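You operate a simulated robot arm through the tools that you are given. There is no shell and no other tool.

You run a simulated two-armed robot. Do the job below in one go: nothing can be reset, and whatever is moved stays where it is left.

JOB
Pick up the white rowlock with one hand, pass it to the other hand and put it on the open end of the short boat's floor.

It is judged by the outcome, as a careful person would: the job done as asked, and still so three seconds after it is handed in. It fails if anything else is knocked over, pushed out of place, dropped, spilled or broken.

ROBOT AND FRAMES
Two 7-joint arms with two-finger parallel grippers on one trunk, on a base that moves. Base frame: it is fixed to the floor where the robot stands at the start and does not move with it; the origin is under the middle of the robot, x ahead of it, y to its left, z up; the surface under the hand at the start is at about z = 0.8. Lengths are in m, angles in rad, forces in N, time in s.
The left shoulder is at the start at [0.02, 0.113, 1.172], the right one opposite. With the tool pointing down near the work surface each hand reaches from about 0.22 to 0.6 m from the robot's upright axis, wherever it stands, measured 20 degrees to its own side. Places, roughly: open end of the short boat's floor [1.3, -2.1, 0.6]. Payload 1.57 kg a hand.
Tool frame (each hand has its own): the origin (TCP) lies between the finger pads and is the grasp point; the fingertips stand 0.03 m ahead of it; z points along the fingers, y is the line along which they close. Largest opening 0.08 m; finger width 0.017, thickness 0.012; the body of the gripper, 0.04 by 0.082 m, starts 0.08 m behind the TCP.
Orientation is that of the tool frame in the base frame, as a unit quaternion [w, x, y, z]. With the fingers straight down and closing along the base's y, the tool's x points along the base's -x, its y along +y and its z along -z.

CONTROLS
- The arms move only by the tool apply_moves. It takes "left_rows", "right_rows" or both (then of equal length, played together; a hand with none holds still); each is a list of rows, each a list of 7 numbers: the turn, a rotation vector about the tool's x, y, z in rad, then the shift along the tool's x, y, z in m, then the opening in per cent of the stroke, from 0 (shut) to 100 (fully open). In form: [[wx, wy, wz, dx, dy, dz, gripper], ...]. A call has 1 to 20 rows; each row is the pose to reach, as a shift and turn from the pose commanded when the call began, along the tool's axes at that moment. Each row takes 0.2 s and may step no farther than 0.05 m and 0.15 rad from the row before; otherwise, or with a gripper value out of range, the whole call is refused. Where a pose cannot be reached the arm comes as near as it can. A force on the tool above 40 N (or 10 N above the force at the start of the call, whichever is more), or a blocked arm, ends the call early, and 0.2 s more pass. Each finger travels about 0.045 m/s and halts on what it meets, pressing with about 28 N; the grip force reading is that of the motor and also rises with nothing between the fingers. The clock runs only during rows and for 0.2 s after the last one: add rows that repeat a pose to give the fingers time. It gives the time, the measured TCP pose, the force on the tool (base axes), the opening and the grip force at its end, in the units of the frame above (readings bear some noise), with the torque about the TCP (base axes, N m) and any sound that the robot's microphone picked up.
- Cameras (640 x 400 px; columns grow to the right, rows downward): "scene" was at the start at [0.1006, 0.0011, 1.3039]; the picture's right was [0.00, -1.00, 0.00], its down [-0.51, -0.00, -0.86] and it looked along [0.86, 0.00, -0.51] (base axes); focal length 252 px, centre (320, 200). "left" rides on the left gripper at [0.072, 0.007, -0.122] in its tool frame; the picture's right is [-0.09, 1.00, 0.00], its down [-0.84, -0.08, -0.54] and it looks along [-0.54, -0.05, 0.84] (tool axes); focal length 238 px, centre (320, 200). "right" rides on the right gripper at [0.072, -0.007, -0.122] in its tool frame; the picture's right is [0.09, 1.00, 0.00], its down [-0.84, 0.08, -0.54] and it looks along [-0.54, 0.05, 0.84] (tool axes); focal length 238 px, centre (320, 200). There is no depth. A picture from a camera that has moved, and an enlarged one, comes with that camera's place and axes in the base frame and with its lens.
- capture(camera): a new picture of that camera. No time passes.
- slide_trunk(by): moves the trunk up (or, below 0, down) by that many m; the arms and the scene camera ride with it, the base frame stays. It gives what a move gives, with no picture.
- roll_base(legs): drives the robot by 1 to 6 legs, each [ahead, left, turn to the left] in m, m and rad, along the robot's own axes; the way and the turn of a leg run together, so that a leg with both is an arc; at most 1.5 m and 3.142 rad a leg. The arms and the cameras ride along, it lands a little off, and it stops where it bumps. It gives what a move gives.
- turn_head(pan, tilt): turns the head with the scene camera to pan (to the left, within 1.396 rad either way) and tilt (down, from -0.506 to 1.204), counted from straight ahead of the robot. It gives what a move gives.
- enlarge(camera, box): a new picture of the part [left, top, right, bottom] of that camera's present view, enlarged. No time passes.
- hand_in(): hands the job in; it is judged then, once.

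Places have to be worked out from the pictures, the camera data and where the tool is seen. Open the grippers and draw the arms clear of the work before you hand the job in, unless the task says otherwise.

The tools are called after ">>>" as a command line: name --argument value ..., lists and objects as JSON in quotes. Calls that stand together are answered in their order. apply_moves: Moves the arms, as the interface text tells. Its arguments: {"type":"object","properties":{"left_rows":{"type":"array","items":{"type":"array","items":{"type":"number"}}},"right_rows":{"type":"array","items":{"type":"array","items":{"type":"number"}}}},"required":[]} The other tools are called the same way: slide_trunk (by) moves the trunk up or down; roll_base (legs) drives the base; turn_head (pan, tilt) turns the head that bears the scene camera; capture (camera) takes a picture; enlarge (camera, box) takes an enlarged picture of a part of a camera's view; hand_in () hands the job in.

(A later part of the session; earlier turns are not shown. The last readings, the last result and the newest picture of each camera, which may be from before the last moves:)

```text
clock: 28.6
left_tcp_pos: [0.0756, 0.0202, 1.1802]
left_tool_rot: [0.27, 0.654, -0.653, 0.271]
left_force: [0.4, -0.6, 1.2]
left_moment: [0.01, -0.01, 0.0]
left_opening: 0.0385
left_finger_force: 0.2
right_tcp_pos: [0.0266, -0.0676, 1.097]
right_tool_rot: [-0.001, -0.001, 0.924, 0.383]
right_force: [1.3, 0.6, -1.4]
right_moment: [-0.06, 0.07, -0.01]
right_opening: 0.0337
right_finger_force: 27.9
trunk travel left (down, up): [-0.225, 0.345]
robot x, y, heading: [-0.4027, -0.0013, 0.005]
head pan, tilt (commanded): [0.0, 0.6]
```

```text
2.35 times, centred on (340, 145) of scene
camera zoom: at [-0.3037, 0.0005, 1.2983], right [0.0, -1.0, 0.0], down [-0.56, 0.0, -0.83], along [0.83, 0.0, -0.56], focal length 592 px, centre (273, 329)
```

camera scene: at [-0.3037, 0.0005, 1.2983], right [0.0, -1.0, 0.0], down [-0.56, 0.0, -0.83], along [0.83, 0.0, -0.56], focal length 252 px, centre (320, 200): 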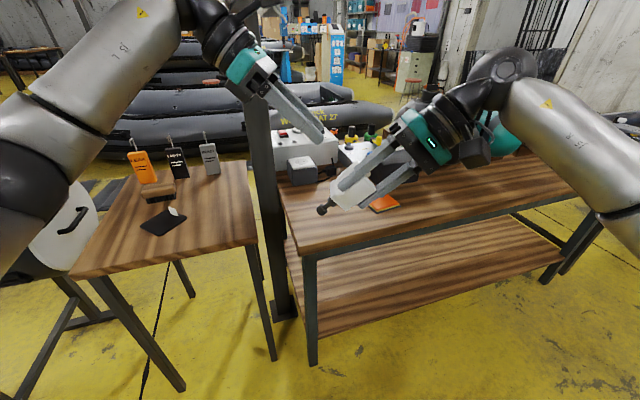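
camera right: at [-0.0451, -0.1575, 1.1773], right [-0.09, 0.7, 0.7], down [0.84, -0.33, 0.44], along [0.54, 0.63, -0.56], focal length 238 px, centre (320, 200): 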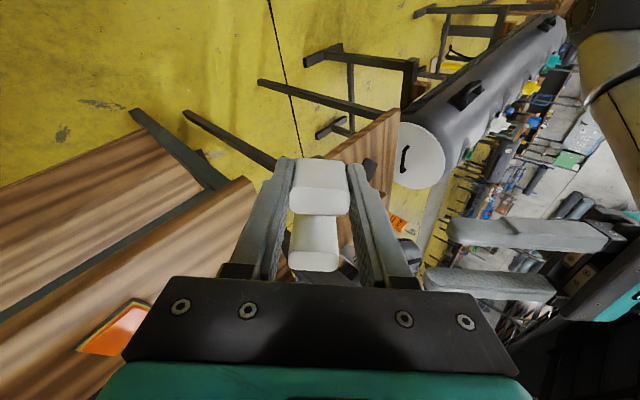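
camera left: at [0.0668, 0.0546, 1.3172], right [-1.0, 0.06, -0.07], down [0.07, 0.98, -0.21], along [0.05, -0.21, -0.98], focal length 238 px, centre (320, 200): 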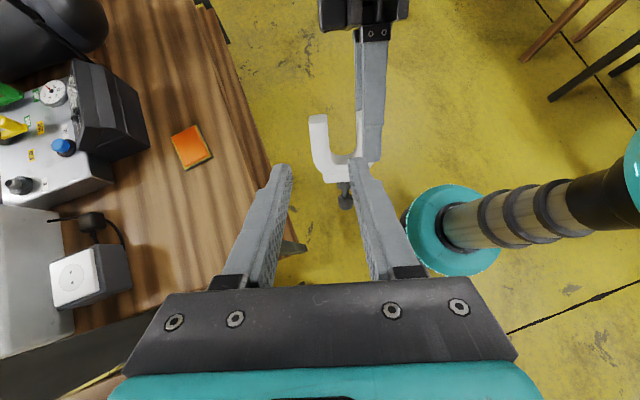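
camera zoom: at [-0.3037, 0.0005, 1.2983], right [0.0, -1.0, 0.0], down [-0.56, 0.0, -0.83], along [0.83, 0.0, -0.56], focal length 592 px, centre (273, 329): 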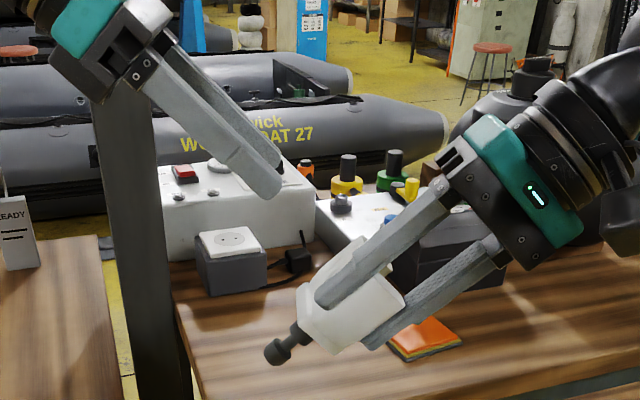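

Alignment is within a millimetre in the closing direction and the approach line meets the far prong well above the U's bottom. I go in most of the way and check again just before the tips pass the prong.

>>> apply_moves --left_rows '[[0, 0, 0, 0.001, 0, 0.02, 46], [0, 0, 0, 0.002, 0, 0.04, 45], [0, 0, 0, 0.002, 0, 0.055, 45], [0, 0, 0, 0.002, 0, 0.065, 45], [0, 0, 0, 0.002, 0, 0.065, 45]]'

>>> enlarge --camera "left" --box '[230, 90, 410, 270]'

>>> enlarge --camera "scene" --box '[220, 60, 460, 230]'

>>> capture --camera "right"

```text
clock: 29.8
left_tcp_pos: [0.0749, -0.0282, 1.1355]
left_tool_rot: [0.27, 0.654, -0.652, 0.271]
left_force: [1.3, -0.4, 0.3]
left_moment: [0.02, 0.01, 0.01]
left_opening: 0.0358
left_finger_force: 0.0
right_tcp_pos: [0.0272, -0.0663, 1.0981]
right_tool_rot: [-0.001, -0.001, 0.924, 0.383]
right_force: [0.1, 0.0, -1.2]
right_moment: [-0.02, 0.04, 0.0]
right_opening: 0.0337
right_finger_force: 27.7
trunk travel left (down, up): [-0.225, 0.345]
robot x, y, heading: [-0.4035, -0.0018, 0.003]
head pan, tilt (commanded): [0.0, 0.6]
```

```text
2.22 times, centred on (320, 180) of left
camera zoom: at [0.0671, 0.007, 1.272], right [-1.0, 0.06, -0.07], down [0.07, 0.98, -0.21], along [0.05, -0.21, -0.98], focal length 530 px, centre (320, 244)
```

zoom: 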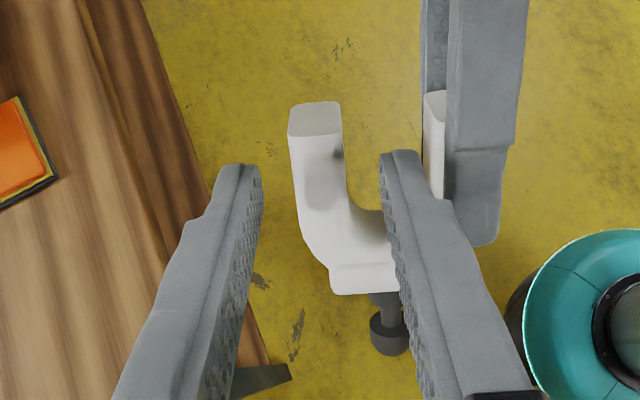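

```text
2.35 times, centred on (340, 145) of scene
camera zoom: at [-0.3037, 0.0005, 1.2983], right [0.0, -1.0, 0.0], down [-0.56, 0.0, -0.83], along [0.83, 0.0, -0.56], focal length 592 px, centre (273, 329)
```

zoom: 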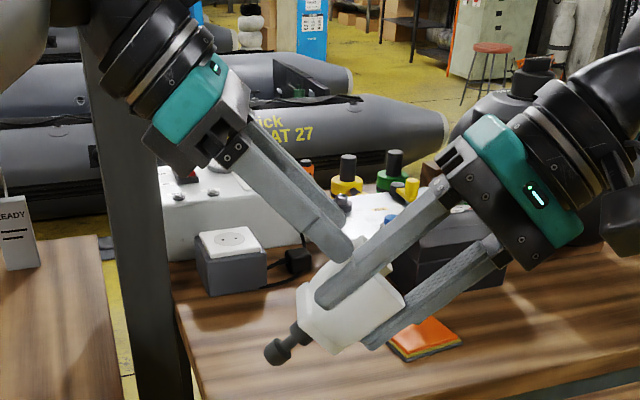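

```text
taken
camera right: at [-0.0451, -0.1575, 1.1773], right [-0.09, 0.7, 0.7], down [0.84, -0.33, 0.44], along [0.54, 0.63, -0.56], focal length 238 px, centre (320, 200)
```

right: 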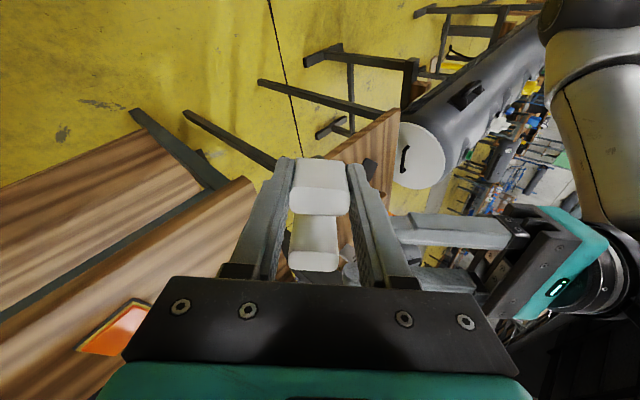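

The fingers straddle the far prong cleanly. I slide in the remaining 37 mm and then close.

>>> apply_moves --left_rows '[[0, 0, 0, 0, 0, 0.012, 45], [0, 0, 0, 0, 0, 0.024, 45], [0, 0, 0, 0, 0, 0.033, 45], [0, 0, 0, 0, 0, 0.0375, 45], [0, 0, 0, 0, 0, 0.0375, 45]]'

>>> enlarge --camera "left" --box '[230, 90, 410, 270]'

>>> enlarge --camera "scene" --box '[240, 90, 440, 230]'

```text
clock: 30.9
left_tcp_pos: [0.0752, -0.0539, 1.1087]
left_tool_rot: [0.27, 0.655, -0.652, 0.271]
left_force: [-1.0, 1.0, 0.0]
left_moment: [-0.02, -0.06, -0.02]
left_opening: 0.0362
left_finger_force: 0.0
right_tcp_pos: [0.0264, -0.0668, 1.0973]
right_tool_rot: [0.0, -0.001, 0.924, 0.383]
right_force: [0.4, -0.9, -1.2]
right_moment: [-0.01, 0.06, 0.0]
right_opening: 0.0335
right_finger_force: 28.5
trunk travel left (down, up): [-0.225, 0.345]
robot x, y, heading: [-0.407, -0.0054, 0.005]
head pan, tilt (commanded): [0.0, 0.6]
```

```text
2.22 times, centred on (320, 180) of left
camera zoom: at [0.0672, -0.0197, 1.2452], right [-1.0, 0.06, -0.06], down [0.07, 0.98, -0.21], along [0.05, -0.21, -0.98], focal length 530 px, centre (320, 244)
```

zoom: 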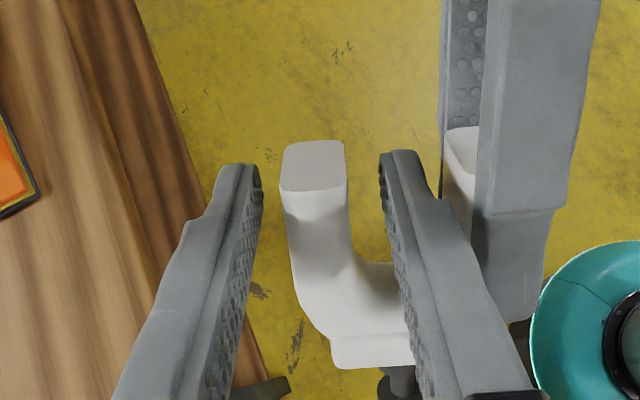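

```text
2.86 times, centred on (340, 160) of scene
camera zoom: at [-0.3037, 0.0005, 1.2983], right [0.0, -1.0, 0.0], down [-0.56, 0.0, -0.83], along [0.83, 0.0, -0.56], focal length 719 px, centre (263, 314)
```

zoom: 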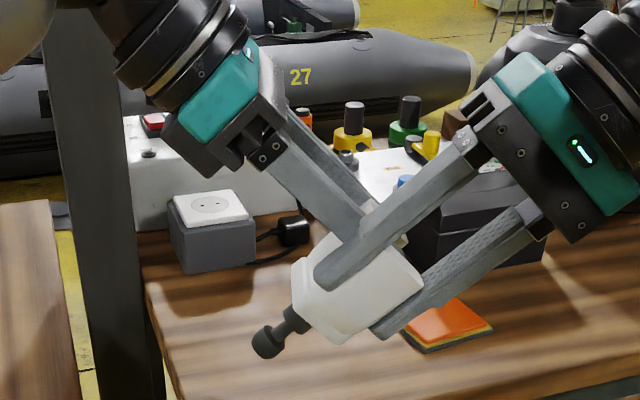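

The left fingers straddle the far prong with about a millimetre of offset, which I correct while closing gently on it.

>>> apply_moves --left_rows '[[0, 0, 0, 0, -0.001, 0, 45], [0, 0, 0, 0, -0.001, 0, 32], [0, 0, 0, 0, -0.001, 0, 26], [0, 0, 0, 0, -0.001, 0, 20], [0, 0, 0, 0, -0.001, 0, 12], [0, 0, 0, 0, -0.001, 0, 8], [0, 0, 0, 0, -0.001, 0, 8]]'

>>> enlarge --camera "left" --box '[230, 90, 410, 270]'

>>> enlarge --camera "scene" --box '[240, 90, 440, 230]'

```text
clock: 32.5
left_tcp_pos: [0.0757, -0.0547, 1.1079]
left_tool_rot: [0.27, 0.654, -0.652, 0.271]
left_force: [0.4, -0.1, -0.4]
left_moment: [0.03, 0.0, 0.0]
left_opening: 0.0175
left_finger_force: 28.0
right_tcp_pos: [0.0269, -0.0673, 1.0973]
right_tool_rot: [-0.001, -0.001, 0.924, 0.382]
right_force: [-1.1, 0.0, -0.8]
right_moment: [-0.06, -0.02, -0.05]
right_opening: 0.0334
right_finger_force: 28.0
trunk travel left (down, up): [-0.225, 0.345]
robot x, y, heading: [-0.3993, 0.0011, 0.003]
head pan, tilt (commanded): [0.0, 0.6]
```

```text
2.22 times, centred on (320, 180) of left
camera zoom: at [0.068, -0.0195, 1.2452], right [-1.0, 0.06, -0.07], down [0.07, 0.98, -0.21], along [0.05, -0.21, -0.98], focal length 530 px, centre (320, 244)
```

zoom: 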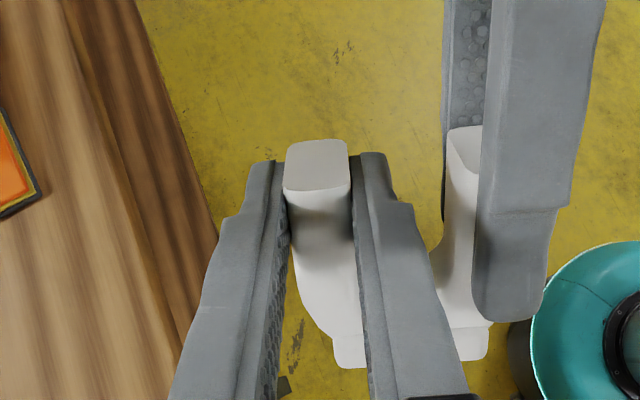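

```text
2.86 times, centred on (340, 160) of scene
camera zoom: at [-0.3037, 0.0005, 1.2983], right [0.0, -1.0, 0.0], down [-0.56, 0.0, -0.83], along [0.83, 0.0, -0.56], focal length 719 px, centre (263, 314)
```

zoom: 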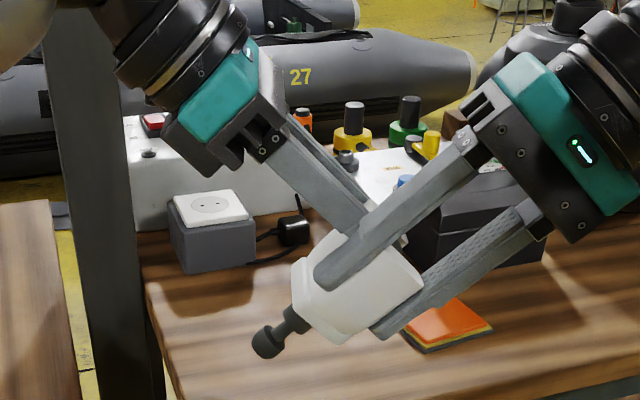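

The left hand grips the far prong at 17.5 mm with 28 N. Now the right hand opens moderately, waits, and I check that the left holds alone.

>>> apply_moves --right_rows '[[0, 0, 0, 0, 0, 0, 45], [0, 0, 0, 0, 0, 0, 55], [0, 0, 0, 0, 0, 0, 60], [0, 0, 0, 0, 0, 0, 60], [0, 0, 0, 0, 0, 0, 60]]'

>>> enlarge --camera "scene" --box '[240, 90, 440, 230]'

>>> enlarge --camera "left" --box '[230, 90, 410, 270]'

```text
clock: 33.8
left_tcp_pos: [0.0748, -0.0545, 1.1088]
left_tool_rot: [0.271, 0.654, -0.652, 0.271]
left_force: [-0.9, 0.1, 0.0]
left_moment: [-0.03, -0.04, 0.01]
left_opening: 0.0172
left_finger_force: 28.2
right_tcp_pos: [0.026, -0.0662, 1.0975]
right_tool_rot: [0.0, -0.002, 0.924, 0.382]
right_force: [0.1, 0.6, 0.8]
right_moment: [-0.01, 0.01, 0.02]
right_opening: 0.0482
right_finger_force: 0.0
trunk travel left (down, up): [-0.225, 0.345]
robot x, y, heading: [-0.404, -0.004, 0.003]
head pan, tilt (commanded): [0.0, 0.6]
```

```text
2.86 times, centred on (340, 160) of scene
camera zoom: at [-0.3037, 0.0005, 1.2983], right [0.0, -1.0, 0.0], down [-0.56, 0.0, -0.83], along [0.83, 0.0, -0.56], focal length 719 px, centre (263, 314)
```

zoom: 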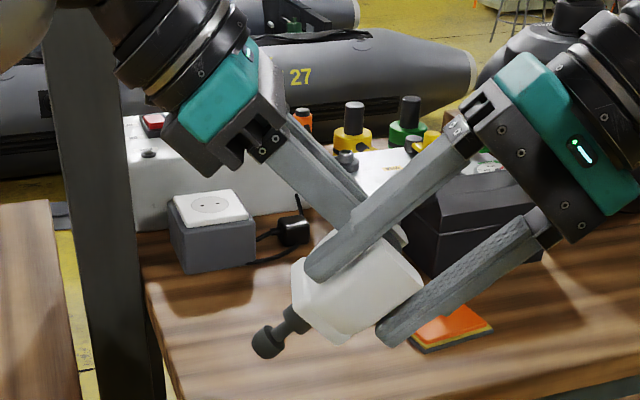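

```text
2.22 times, centred on (320, 180) of left
camera zoom: at [0.0679, -0.0196, 1.2452], right [-1.0, 0.06, -0.06], down [0.07, 0.98, -0.21], along [0.05, -0.21, -0.98], focal length 530 px, centre (320, 244)
```

zoom: 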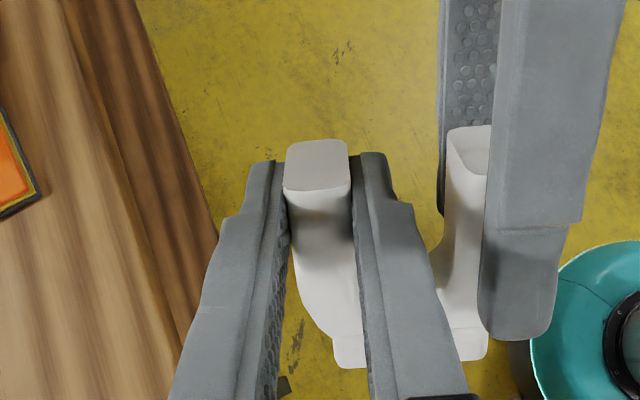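

The left hand holds the rowlock alone without any shift. I draw the right hand straight back along its own axis.

>>> apply_moves --right_rows '[[0, 0, 0, 0, 0, -0.03, 60], [0, 0, 0, 0, 0, -0.065, 60], [0, 0, 0, 0, 0, -0.1, 65], [0, 0, 0, 0, 0, -0.14, 75], [0, 0, 0, 0, 0, -0.17, 85], [0, 0, 0, 0, 0, -0.17, 100]]'

>>> capture --camera "scene"

>>> capture --camera "right"

```text
clock: 35.1
left_tcp_pos: [0.075, -0.0543, 1.1086]
left_tool_rot: [0.271, 0.654, -0.652, 0.271]
left_force: [-0.2, 0.4, -0.3]
left_moment: [-0.05, -0.04, -0.03]
left_opening: 0.0173
left_finger_force: 28.3
right_tcp_pos: [0.0275, -0.1842, 1.2165]
right_tool_rot: [-0.001, -0.003, 0.924, 0.383]
right_force: [-0.4, 0.3, 0.0]
right_moment: [0.02, 0.0, 0.0]
right_opening: 0.08
right_finger_force: 0.1
trunk travel left (down, up): [-0.225, 0.345]
robot x, y, heading: [-0.403, -0.0027, -0.001]
head pan, tilt (commanded): [0.0, 0.6]
```

```text
taken
camera scene: at [-0.3036, 0.0005, 1.2983], right [0.0, -1.0, 0.0], down [-0.56, 0.0, -0.83], along [0.83, 0.0, -0.56], focal length 252 px, centre (320, 200)
```

scene: 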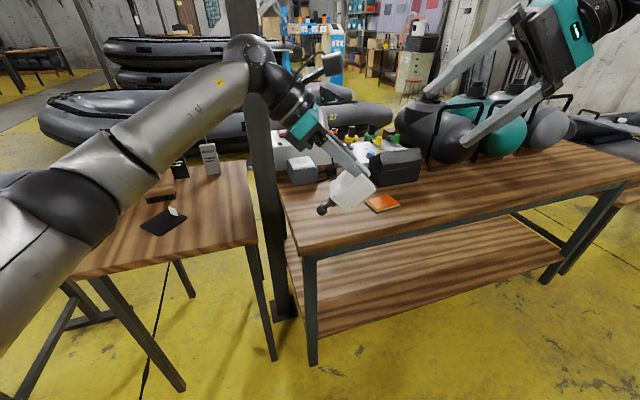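

```text
taken
camera right: at [-0.0444, -0.2756, 1.2973], right [-0.1, 0.7, 0.7], down [0.84, -0.32, 0.44], along [0.54, 0.63, -0.56], focal length 238 px, centre (320, 200)
```

right: 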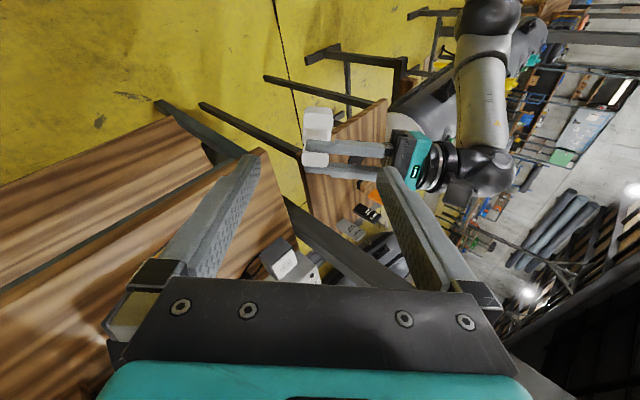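

The hand-over is done. I bring both hands back to pointing down, close in front of the robot for driving, the left one still gripping.

>>> apply_moves --left_rows '[[0, -0.131, 0, -0.0158, 0.0097, -0.0205, 8], [0, -0.262, 0, -0.0316, 0.0193, -0.041, 8], [0, -0.393, 0, -0.0474, 0.029, -0.0615, 8], [0, -0.524, 0, -0.0632, 0.0387, -0.082, 8], [0, -0.655, 0, -0.079, 0.0483, -0.1025, 8], [0, -0.7854, 0, -0.0948, 0.058, -0.123, 8], [0, -0.7854, 0, -0.0948, 0.058, -0.123, 8]]' --right_rows '[[0.131, 0, 0, 0.0183, -0.0214, -0.0059, 100], [0.262, 0, 0, 0.0367, -0.0429, -0.0118, 100], [0.393, 0, 0, 0.055, -0.0643, -0.0177, 100], [0.524, 0, 0, 0.0733, -0.0858, -0.0236, 100], [0.655, 0, 0, 0.0917, -0.1072, -0.0295, 100], [0.7854, 0, 0, 0.11, -0.1287, -0.0354, 100], [0.7854, 0, 0, 0.11, -0.1287, -0.0354, 100]]'

>>> capture --camera "scene"

>>> capture --camera "left"

```text
clock: 36.8
left_tcp_pos: [0.02, 0.0999, 1.1287]
left_tool_rot: [0.0, 0.709, -0.705, 0.0]
left_force: [0.8, 0.4, -1.1]
left_moment: [-0.04, -0.05, 0.02]
left_opening: 0.0173
left_finger_force: 28.0
right_tcp_pos: [-0.0832, -0.3026, 1.1512]
right_tool_rot: [0.001, -0.002, 1.0, 0.0]
right_force: [-0.7, -0.9, -0.6]
right_moment: [0.0, 0.01, -0.01]
right_opening: 0.08
right_finger_force: 0.1
trunk travel left (down, up): [-0.225, 0.345]
robot x, y, heading: [-0.4001, -0.0, 0.002]
head pan, tilt (commanded): [0.0, 0.6]
```

```text
taken
camera scene: at [-0.3034, 0.0005, 1.2983], right [0.0, -1.0, 0.0], down [-0.57, 0.0, -0.82], along [0.82, 0.0, -0.57], focal length 252 px, centre (320, 200)
```

scene: 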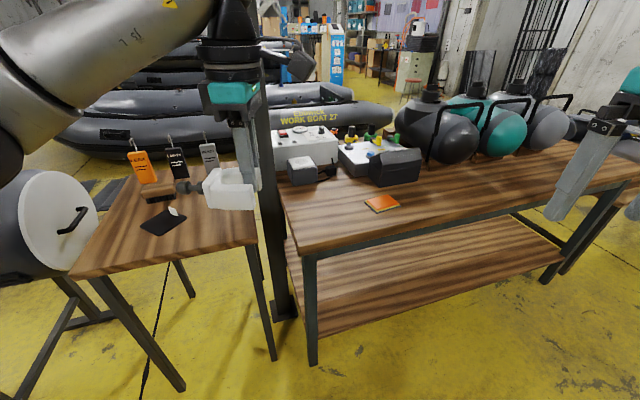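

```text
taken
camera left: at [0.0119, 0.0275, 1.251], right [-1.0, 0.09, 0.0], down [0.07, 0.84, 0.54], along [0.05, 0.54, -0.84], focal length 238 px, centre (320, 200)
```

left: 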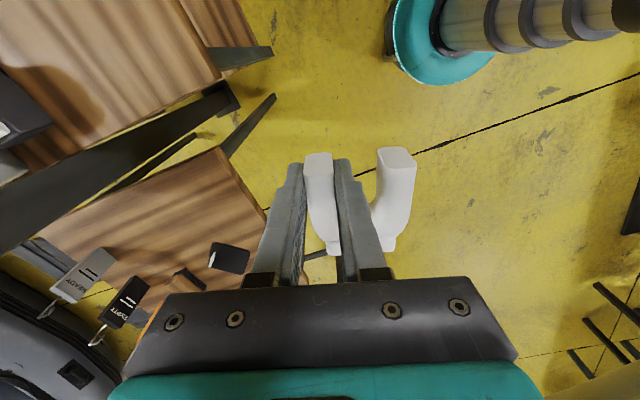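

The rowlock is now held flat under the left hand, its stem pointing to the left. I back off slightly more and turn right to face along the bench toward the short boat.

>>> roll_base --legs '[[-0.15, 0, 0], [0, 0, -1.25]]'

>>> turn_head --pan 0.2 --tilt 0.35

>>> capture --camera "scene"

```text
clock: 41.3
left_tcp_pos: [-0.332, -0.3756, 1.1289]
left_tool_rot: [0.0, -0.151, 0.988, 0.001]
left_force: [-0.6, 0.2, -0.4]
left_moment: [0.0, 0.04, 0.0]
left_opening: 0.0171
left_finger_force: 27.6
right_tcp_pos: [-0.7469, -0.3958, 1.1514]
right_tool_rot: [0.0, 0.592, 0.806, 0.0]
right_force: [0.0, -0.2, 0.1]
right_moment: [0.01, 0.03, 0.01]
right_opening: 0.08
right_finger_force: 0.0
trunk travel left (down, up): [-0.225, 0.345]
robot x, y, heading: [-0.5516, 0.0009, -1.266]
head pan, tilt (commanded): [0.0, 0.6]
```

```text
clock: 42.0
left_tcp_pos: [-0.3316, -0.3743, 1.1309]
left_tool_rot: [0.0, -0.152, 0.988, 0.0]
left_force: [-0.1, 0.6, -0.6]
left_moment: [-0.02, 0.03, -0.03]
left_opening: 0.0175
left_finger_force: 27.8
right_tcp_pos: [-0.7471, -0.3962, 1.1512]
right_tool_rot: [0.0, 0.591, 0.807, -0.001]
right_force: [-1.3, -0.6, -0.2]
right_moment: [0.0, -0.02, 0.0]
right_opening: 0.08
right_finger_force: 0.1
trunk travel left (down, up): [-0.225, 0.345]
robot x, y, heading: [-0.5512, -0.002, -1.267]
head pan, tilt (commanded): [0.201, 0.351]
```

```text
taken
camera scene: at [-0.505, -0.0916, 1.321], right [-0.88, -0.48, 0.0], down [-0.17, 0.3, -0.94], along [0.45, -0.82, -0.34], focal length 252 px, centre (320, 200)
```

scene: 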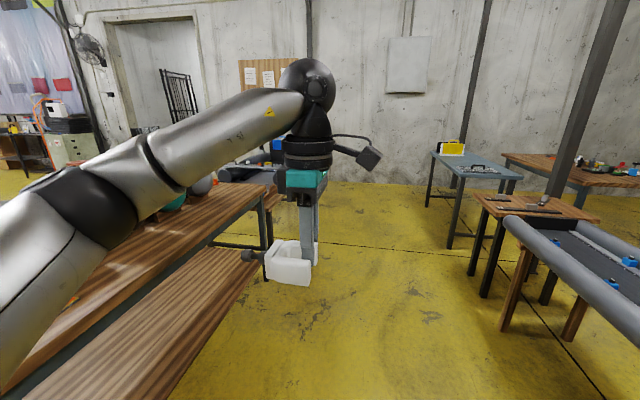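

The aisle ahead is clear. I drive 1.2 m along it and look at the boat again.

>>> roll_base --legs '[[1.2, 0, 0]]'

>>> turn_head --pan 0.75 --tilt 0.45

>>> capture --camera "scene"

>>> turn_head --pan 0.15 --tilt 0.4

>>> capture --camera "scene"

```text
clock: 48.1
left_tcp_pos: [0.0315, -1.5022, 1.1291]
left_tool_rot: [0.001, -0.156, 0.988, 0.001]
left_force: [0.5, -0.4, -1.6]
left_moment: [-0.01, 0.04, -0.03]
left_opening: 0.0173
left_finger_force: 28.1
right_tcp_pos: [-0.3824, -1.5264, 1.1517]
right_tool_rot: [0.0, 0.588, 0.809, 0.0]
right_force: [-0.5, -0.5, -0.6]
right_moment: [0.04, 0.03, 0.0]
right_opening: 0.08
right_finger_force: 0.0
trunk travel left (down, up): [-0.225, 0.345]
robot x, y, heading: [-0.1933, -1.1354, -1.257]
head pan, tilt (commanded): [0.201, 0.351]
```

```text
clock: 49.0
left_tcp_pos: [0.0308, -1.5018, 1.1292]
left_tool_rot: [0.0, -0.157, 0.988, 0.0]
left_force: [-0.6, -0.1, -1.8]
left_moment: [-0.03, 0.04, 0.0]
left_opening: 0.0175
left_finger_force: 27.9
right_tcp_pos: [-0.3822, -1.5274, 1.1509]
right_tool_rot: [0.0, 0.588, 0.809, 0.0]
right_force: [0.0, 0.2, 0.5]
right_moment: [0.01, -0.01, 0.02]
right_opening: 0.0802
right_finger_force: 0.0
trunk travel left (down, up): [-0.225, 0.345]
robot x, y, heading: [-0.1925, -1.1285, -1.257]
head pan, tilt (commanded): [0.75, 0.45]
```

```text
taken
camera scene: at [-0.1089, -1.1843, 1.3119], right [-0.49, -0.87, 0.0], down [-0.38, 0.21, -0.9], along [0.79, -0.44, -0.44], focal length 252 px, centre (320, 200)
```

scene: 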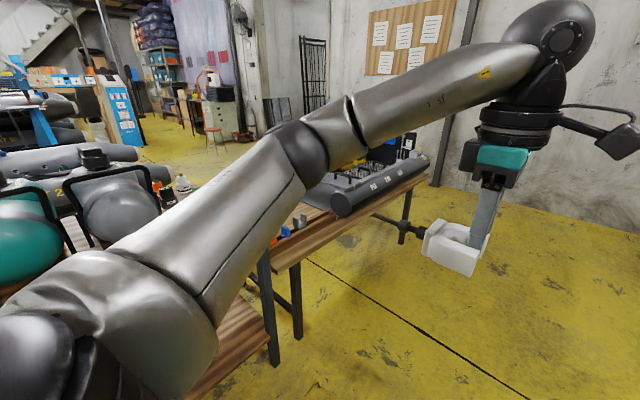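

```text
clock: 50.0
left_tcp_pos: [0.031, -1.5022, 1.1299]
left_tool_rot: [0.0, -0.157, 0.988, 0.0]
left_force: [-1.2, -1.0, -1.8]
left_moment: [-0.03, 0.0, 0.01]
left_opening: 0.0172
left_finger_force: 28.2
right_tcp_pos: [-0.3829, -1.526, 1.1513]
right_tool_rot: [0.0, 0.589, 0.808, 0.0]
right_force: [-0.3, 0.5, 0.7]
right_moment: [0.0, 0.03, -0.01]
right_opening: 0.0801
right_finger_force: 0.0
trunk travel left (down, up): [-0.225, 0.345]
robot x, y, heading: [-0.1895, -1.1306, -1.256]
head pan, tilt (commanded): [0.15, 0.4]
```

```text
taken
camera scene: at [-0.1477, -1.2224, 1.3165], right [-0.89, -0.45, 0.0], down [-0.17, 0.35, -0.92], along [0.41, -0.82, -0.39], focal length 252 px, centre (320, 200)
```

scene: 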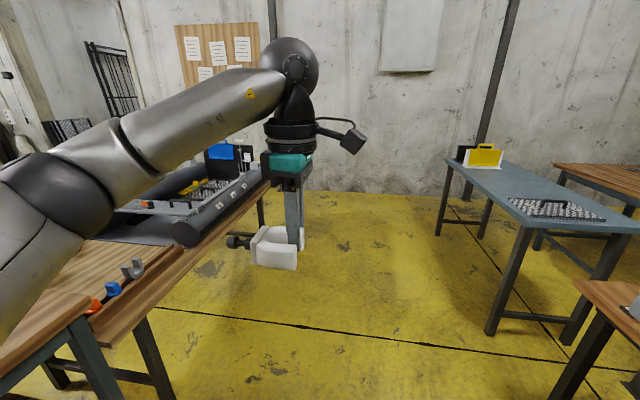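

The boat lies on a lower table in line with the bench, its open end toward the bench; small coloured rowlocks stand on that table in between. I go on 0.8 m along the aisle and look again.

>>> roll_base --legs '[[0.8, 0, 0]]'

>>> turn_head --pan 1.35 --tilt 0.45

>>> capture --camera "scene"

>>> turn_head --pan -0.1 --tilt 0.5

>>> capture --camera "scene"

```text
clock: 54.4
left_tcp_pos: [0.2844, -2.2763, 1.1291]
left_tool_rot: [0.0, -0.157, 0.988, 0.0]
left_force: [0.8, 1.3, -1.4]
left_moment: [-0.04, 0.01, 0.03]
left_opening: 0.0174
left_finger_force: 27.9
right_tcp_pos: [-0.1299, -2.3023, 1.1521]
right_tool_rot: [0.0, 0.587, 0.809, -0.001]
right_force: [0.3, -0.3, -0.7]
right_moment: [0.02, 0.0, 0.03]
right_opening: 0.08
right_finger_force: 0.1
trunk travel left (down, up): [-0.225, 0.345]
robot x, y, heading: [0.062, -1.9088, -1.254]
head pan, tilt (commanded): [0.15, 0.4]
```

```text
clock: 55.8
left_tcp_pos: [0.2848, -2.2769, 1.1301]
left_tool_rot: [0.0, -0.157, 0.988, 0.0]
left_force: [0.1, 0.0, -1.4]
left_moment: [-0.01, 0.01, -0.03]
left_opening: 0.0174
left_finger_force: 27.9
right_tcp_pos: [-0.1292, -2.3026, 1.1511]
right_tool_rot: [0.0, 0.587, 0.81, 0.0]
right_force: [0.0, -0.7, 0.8]
right_moment: [0.01, 0.01, 0.0]
right_opening: 0.0799
right_finger_force: 0.0
trunk travel left (down, up): [-0.225, 0.345]
robot x, y, heading: [0.0611, -1.9055, -1.252]
head pan, tilt (commanded): [1.349, 0.45]
```

```text
taken
camera scene: at [0.1542, -1.9063, 1.3119], right [0.09, -1.0, 0.0], down [-0.43, -0.04, -0.9], along [0.9, 0.08, -0.44], focal length 252 px, centre (320, 200)
```

scene: 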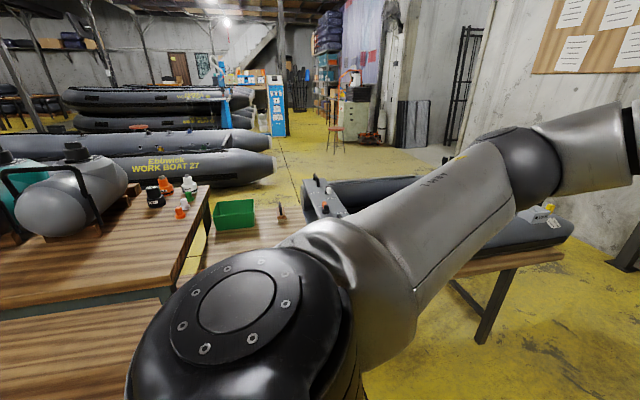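

```text
clock: 57.4
left_tcp_pos: [0.2842, -2.2774, 1.1296]
left_tool_rot: [0.0, -0.157, 0.988, 0.0]
left_force: [-0.5, 0.2, -2.1]
left_moment: [-0.05, -0.04, 0.0]
left_opening: 0.0171
left_finger_force: 28.0
right_tcp_pos: [-0.1296, -2.3023, 1.1516]
right_tool_rot: [0.0, 0.587, 0.81, 0.0]
right_force: [-0.1, 0.5, 0.1]
right_moment: [0.0, 0.01, -0.01]
right_opening: 0.0801
right_finger_force: 0.1
trunk travel left (down, up): [-0.225, 0.345]
robot x, y, heading: [0.0627, -1.9072, -1.253]
head pan, tilt (commanded): [-0.099, 0.499]
```

```text
taken
camera scene: at [0.0823, -2.0037, 1.3074], right [-0.98, -0.21, 0.0], down [-0.1, 0.47, -0.88], along [0.19, -0.86, -0.48], focal length 252 px, centre (320, 200)
```

scene: 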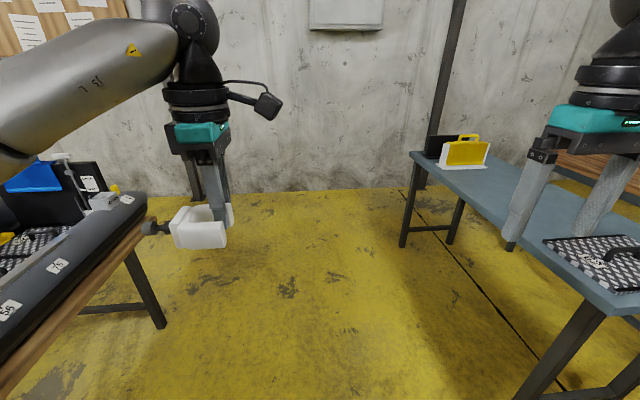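

The floor here is clear. I go 0.65 m farther and then turn left to face the boat's side.

>>> roll_base --legs '[[0.65, 0, 0], [0, 0, 1.58]]'

>>> turn_head --pan 0.0 --tilt 0.6

>>> capture --camera "scene"

```text
clock: 64.8
left_tcp_pos: [0.6271, -2.2908, 1.1296]
left_tool_rot: [0.0, 0.815, -0.58, 0.0]
left_force: [-0.2, -0.1, -1.7]
left_moment: [0.01, -0.01, 0.01]
left_opening: 0.0172
left_finger_force: 28.2
right_tcp_pos: [0.6596, -2.7035, 1.1518]
right_tool_rot: [0.0, -0.166, 0.986, 0.0]
right_force: [0.7, 0.2, 0.0]
right_moment: [-0.05, 0.0, 0.01]
right_opening: 0.0801
right_finger_force: 0.0
trunk travel left (down, up): [-0.225, 0.345]
robot x, y, heading: [0.2643, -2.5218, 0.332]
head pan, tilt (commanded): [-0.099, 0.499]
```

```text
clock: 65.5
left_tcp_pos: [0.6271, -2.2901, 1.1298]
left_tool_rot: [0.0, 0.815, -0.58, 0.0]
left_force: [0.3, -0.3, -0.8]
left_moment: [-0.03, -0.02, 0.0]
left_opening: 0.0176
left_finger_force: 28.0
right_tcp_pos: [0.6624, -2.7022, 1.152]
right_tool_rot: [0.0, -0.166, 0.986, -0.001]
right_force: [-0.3, 0.4, -0.4]
right_moment: [0.0, -0.02, -0.02]
right_opening: 0.0801
right_finger_force: 0.1
trunk travel left (down, up): [-0.225, 0.345]
robot x, y, heading: [0.2623, -2.521, 0.335]
head pan, tilt (commanded): [0.0, 0.6]
```

```text
taken
camera scene: at [0.3542, -2.4885, 1.2983], right [0.33, -0.95, 0.0], down [-0.53, -0.18, -0.83], along [0.78, 0.27, -0.56], focal length 252 px, centre (320, 200)
```

scene: 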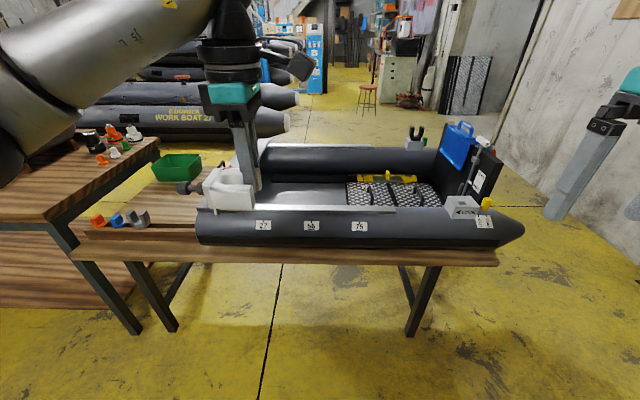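

Now the boat is seen broadside: open end on the left, floor between the tubes, a chequered mat farther right. I zoom in on the open end.

>>> enlarge --camera "scene" --box '[160, 120, 420, 280]'

>>> capture --camera "left"

>>> capture --camera "right"

```text
2.46 times, centred on (290, 200) of scene
camera zoom: at [0.3542, -2.4885, 1.2983], right [0.33, -0.95, 0.0], down [-0.53, -0.18, -0.83], along [0.78, 0.27, -0.56], focal length 620 px, centre (394, 200)
```

zoom: 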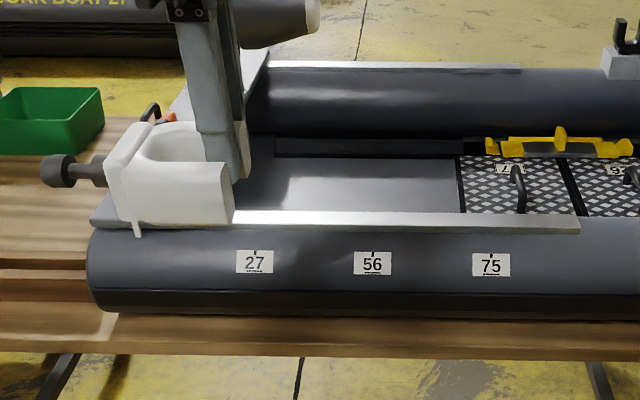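

```text
taken
camera left: at [0.6435, -2.3605, 1.2511], right [-0.97, -0.24, 0.0], down [-0.2, 0.82, 0.54], along [-0.13, 0.53, -0.84], focal length 238 px, centre (320, 200)
```

left: 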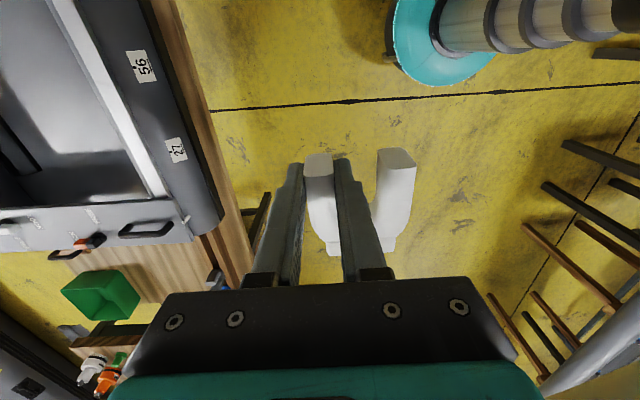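

```text
taken
camera right: at [0.5944, -2.7331, 1.2723], right [-0.41, 0.91, 0.0], down [0.77, 0.35, 0.54], along [0.49, 0.22, -0.84], focal length 238 px, centre (320, 200)
```

right: 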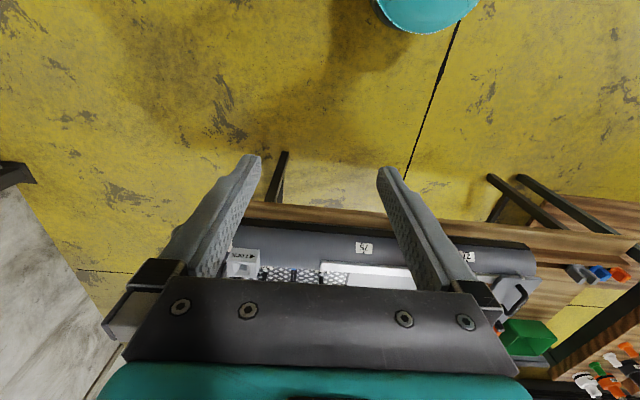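

The bare grey floor lies between the board across the end and the chequered mat; the target works out about 1.12 m ahead and 0.06 m left of the robot now. I tuck the idle right hand up and back, then drive in part way.

>>> apply_moves --right_rows '[[0, 0, 0, 0.01, 0, -0.03, 100], [0, 0, 0, 0.025, 0, -0.06, 100], [0, 0, 0, 0.04, 0, -0.09, 100], [0, 0, 0, 0.055, 0, -0.12, 100], [0, 0, 0, 0.07, 0, -0.15, 100]]'

>>> roll_base --legs '[[0.4, -0.1, 0]]'

>>> turn_head --pan 0.0 --tilt 0.9

>>> capture --camera "scene"

>>> capture --camera "left"

>>> capture --camera "right"

```text
clock: 66.7
left_tcp_pos: [0.628, -2.2888, 1.1298]
left_tool_rot: [0.0, 0.815, -0.58, 0.0]
left_force: [0.0, 0.9, 0.1]
left_moment: [-0.02, -0.01, 0.01]
left_opening: 0.0172
left_finger_force: 27.4
right_tcp_pos: [0.6162, -2.6963, 1.2796]
right_tool_rot: [0.0, -0.165, 0.986, 0.0]
right_force: [-0.3, 0.8, 0.8]
right_moment: [0.0, -0.02, 0.01]
right_opening: 0.0799
right_finger_force: 0.1
right hand out of reach, approached as far as the arm can: row 4, 5
trunk travel left (down, up): [-0.225, 0.345]
robot x, y, heading: [0.2609, -2.5178, 0.333]
head pan, tilt (commanded): [0.0, 0.6]
```

```text
clock: 69.2
left_tcp_pos: [1.039, -2.2552, 1.1292]
left_tool_rot: [0.0, 0.813, -0.582, 0.0]
left_force: [0.2, 0.7, -0.9]
left_moment: [-0.06, -0.03, 0.0]
left_opening: 0.0173
left_finger_force: 28.1
right_tcp_pos: [1.0257, -2.6635, 1.2793]
right_tool_rot: [0.0, -0.163, 0.987, -0.001]
right_force: [-0.2, -0.8, 1.3]
right_moment: [0.03, 0.03, -0.02]
right_opening: 0.0801
right_finger_force: 0.0
trunk travel left (down, up): [-0.225, 0.345]
robot x, y, heading: [0.6692, -2.4855, 0.333]
head pan, tilt (commanded): [0.0, 0.6]
```

```text
clock: 70.0
left_tcp_pos: [1.0382, -2.2548, 1.13]
left_tool_rot: [0.0, 0.813, -0.582, 0.0]
left_force: [0.5, 0.2, -0.2]
left_moment: [-0.04, -0.01, 0.01]
left_opening: 0.0174
left_finger_force: 28.0
right_tcp_pos: [1.0252, -2.6624, 1.2804]
right_tool_rot: [0.001, -0.163, 0.987, 0.001]
right_force: [0.1, 0.0, 0.7]
right_moment: [-0.02, 0.01, -0.01]
right_opening: 0.08
right_finger_force: 0.0
trunk travel left (down, up): [-0.225, 0.345]
robot x, y, heading: [0.67, -2.483, 0.326]
head pan, tilt (commanded): [0.0, 0.901]
```

```text
taken
camera scene: at [0.7519, -2.4571, 1.2736], right [0.32, -0.95, 0.0], down [-0.74, -0.25, -0.62], along [0.59, 0.2, -0.78], focal length 252 px, centre (320, 200)
```

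scene: 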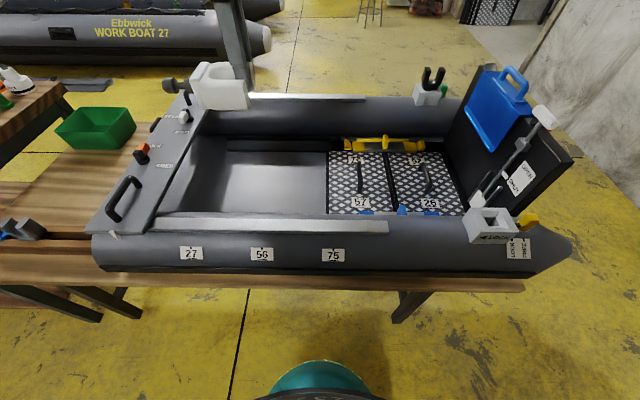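

```text
taken
camera left: at [1.0539, -2.3264, 1.2512], right [-0.97, -0.23, 0.0], down [-0.2, 0.82, 0.54], along [-0.13, 0.53, -0.84], focal length 238 px, centre (320, 200)
```

left: 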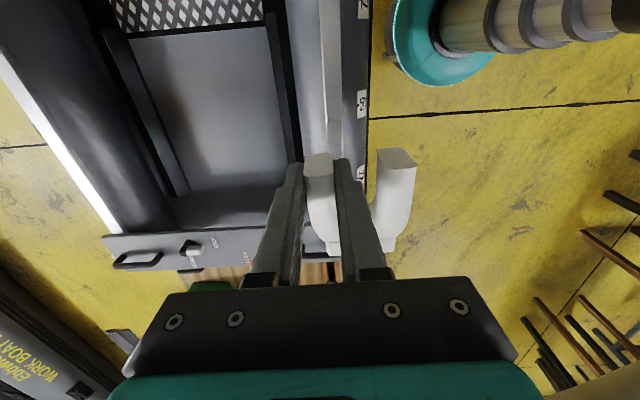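

```text
taken
camera right: at [0.9584, -2.6919, 1.4012], right [-0.41, 0.91, 0.0], down [0.77, 0.34, 0.54], along [0.49, 0.22, -0.84], focal length 238 px, centre (320, 200)
```

right: 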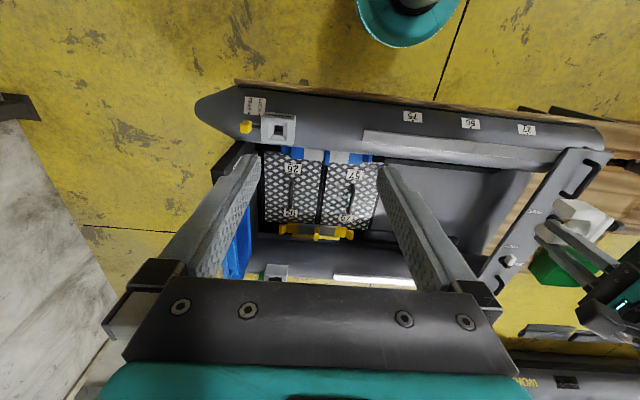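

The floor panel is fully visible: bare from the end board to the chequered mats, about 0.32 by 0.38 m, centred close to the given place. I drive 0.15 m closer so that it comes within reach.

>>> roll_base --legs '[[0.15, 0, 0]]'

>>> capture --camera "scene"

>>> capture --camera "left"

```text
clock: 71.4
left_tcp_pos: [1.1804, -2.2064, 1.1301]
left_tool_rot: [0.0, 0.814, -0.581, 0.0]
left_force: [-0.2, 0.3, -1.1]
left_moment: [-0.05, 0.0, -0.03]
left_opening: 0.0175
left_finger_force: 28.7
right_tcp_pos: [1.1686, -2.6136, 1.2815]
right_tool_rot: [0.0, -0.164, 0.987, 0.0]
right_force: [-0.3, 0.4, -0.7]
right_moment: [-0.05, 0.03, 0.0]
right_opening: 0.0801
right_finger_force: 0.1
trunk travel left (down, up): [-0.225, 0.345]
robot x, y, heading: [0.8125, -2.4386, 0.334]
head pan, tilt (commanded): [0.0, 0.901]
```

```text
taken
camera scene: at [0.8947, -2.4082, 1.2734], right [0.32, -0.95, 0.0], down [-0.74, -0.25, -0.62], along [0.59, 0.2, -0.78], focal length 252 px, centre (320, 200)
```

scene: 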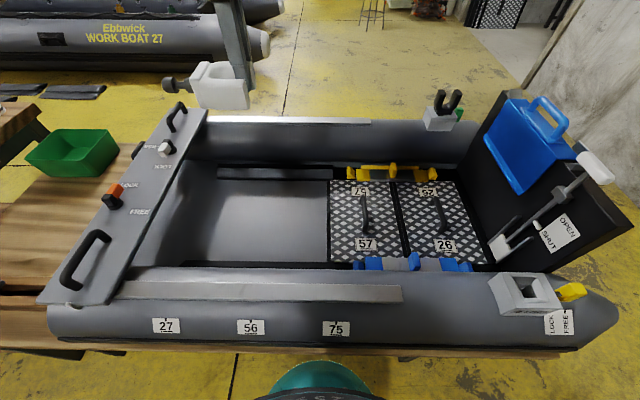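

```text
taken
camera left: at [1.1966, -2.2772, 1.251], right [-0.97, -0.24, 0.0], down [-0.2, 0.82, 0.54], along [-0.13, 0.53, -0.84], focal length 238 px, centre (320, 200)
```

left: 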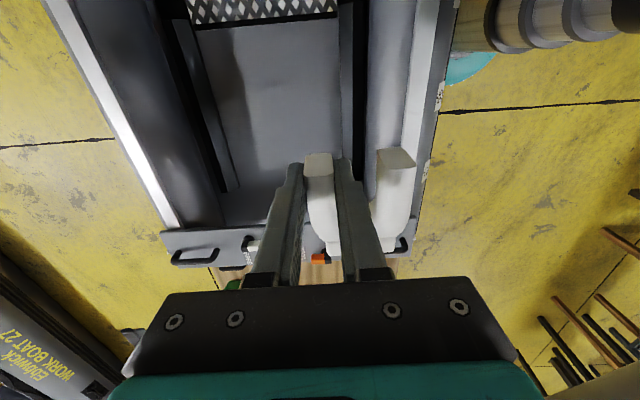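

The spot (1.3, -2.1) falls in the middle of the bare panel, now about 0.57 m ahead and 0.16 m left. I lower the trunk 0.2 m, with both hands still well above everything.

>>> slide_trunk --by -0.2

>>> capture --camera "scene"

>>> capture --camera "left"

>>> capture --camera "right"

```text
clock: 73.6
left_tcp_pos: [1.1809, -2.2059, 0.9287]
left_tool_rot: [0.001, 0.814, -0.581, -0.001]
left_force: [1.0, 0.1, -0.3]
left_moment: [-0.06, -0.07, 0.0]
left_opening: 0.0174
left_finger_force: 28.2
right_tcp_pos: [1.1666, -2.6134, 1.0812]
right_tool_rot: [0.0, -0.165, 0.986, 0.0]
right_force: [-0.3, 0.2, -0.3]
right_moment: [-0.02, -0.04, -0.01]
right_opening: 0.0799
right_finger_force: 0.0
trunk travel left (down, up): [-0.025, 0.545]
robot x, y, heading: [0.8156, -2.4392, 0.333]
head pan, tilt (commanded): [0.0, 0.901]
```

```text
taken
camera scene: at [0.8939, -2.4085, 1.0736], right [0.32, -0.95, 0.0], down [-0.74, -0.25, -0.62], along [0.59, 0.2, -0.78], focal length 252 px, centre (320, 200)
```

scene: 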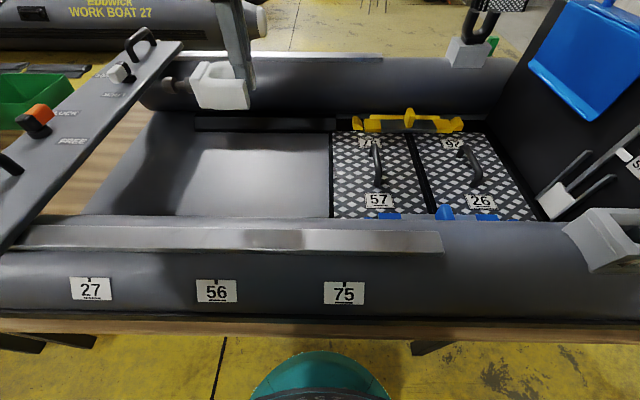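

```text
taken
camera left: at [1.1957, -2.2775, 1.0514], right [-0.97, -0.24, 0.0], down [-0.2, 0.82, 0.54], along [-0.13, 0.53, -0.84], focal length 238 px, centre (320, 200)
```

left: 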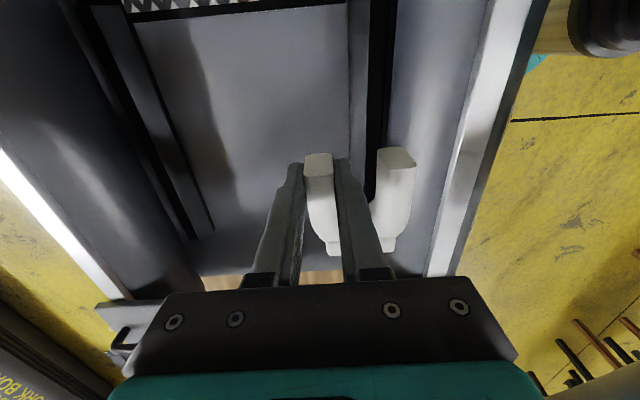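

```text
taken
camera right: at [1.1006, -2.6431, 1.2014], right [-0.41, 0.91, 0.0], down [0.77, 0.34, 0.54], along [0.49, 0.22, -0.84], focal length 238 px, centre (320, 200)
```

right: 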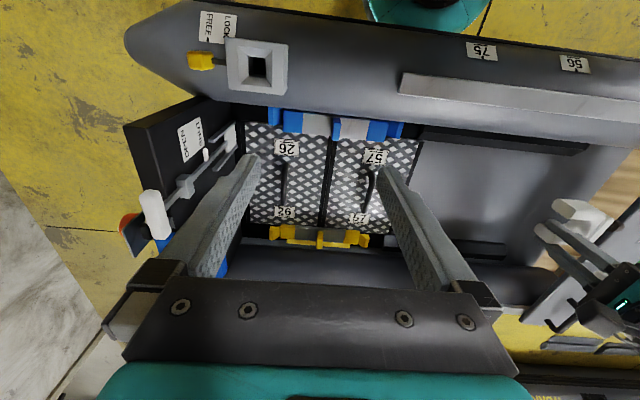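

The hands are still clear. I carry the rowlock horizontally to above the panel's middle (left TCP to about (1.30,-2.13)) before lowering.

>>> apply_moves --left_rows '[[0, 0, 0, -0.0075, -0.034, 0, 8], [0, 0, 0, -0.015, -0.068, 0, 8], [0, 0, 0, -0.0225, -0.103, 0, 8], [0, 0, 0, -0.03, -0.137, 0, 8], [0, 0, 0, -0.03, -0.137, 0.04, 8], [0, 0, 0, -0.03, -0.137, 0.08, 8], [0, 0, 0, -0.03, -0.137, 0.12, 8], [0, 0, 0, -0.03, -0.137, 0.15, 8], [0, 0, 0, -0.03, -0.137, 0.15, 8]]'

>>> capture --camera "scene"

>>> capture --camera "left"

>>> capture --camera "right"

```text
clock: 75.6
left_tcp_pos: [1.3007, -2.1366, 0.779]
left_tool_rot: [-0.001, 0.814, -0.581, -0.001]
left_force: [0.3, 0.5, -1.6]
left_moment: [-0.03, -0.04, -0.02]
left_opening: 0.0173
left_finger_force: 28.1
left hand out of reach, approached as far as the arm can: row 4
right_tcp_pos: [1.1664, -2.6131, 1.0814]
right_tool_rot: [0.0, -0.164, 0.986, 0.001]
right_force: [-0.3, 0.3, 0.2]
right_moment: [0.02, 0.01, -0.01]
right_opening: 0.0796
right_finger_force: 0.1
trunk travel left (down, up): [-0.025, 0.545]
robot x, y, heading: [0.813, -2.4412, 0.333]
head pan, tilt (commanded): [0.0, 0.901]
```

```text
taken
camera scene: at [0.894, -2.4085, 1.0735], right [0.32, -0.95, 0.0], down [-0.74, -0.25, -0.62], along [0.59, 0.2, -0.78], focal length 252 px, centre (320, 200)
```

scene: 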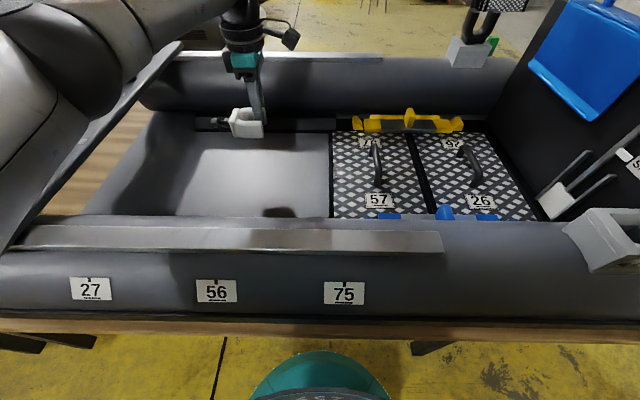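

```text
taken
camera left: at [1.3166, -2.2069, 0.9016], right [-0.97, -0.24, 0.0], down [-0.2, 0.82, 0.54], along [-0.13, 0.53, -0.84], focal length 238 px, centre (320, 200)
```

left: 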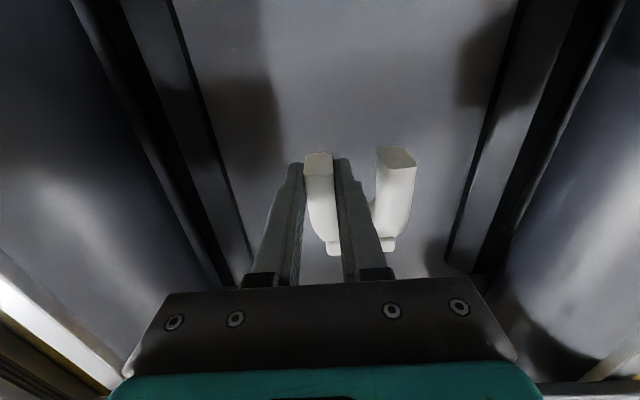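

```text
taken
camera right: at [1.1007, -2.643, 1.2013], right [-0.41, 0.91, 0.0], down [0.77, 0.34, 0.54], along [0.49, 0.22, -0.84], focal length 238 px, centre (320, 200)
```

right: 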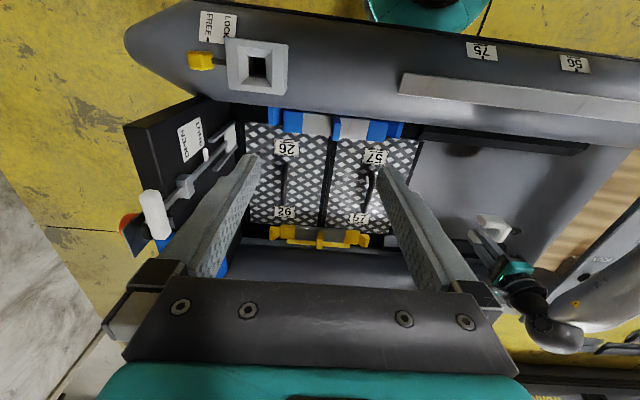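

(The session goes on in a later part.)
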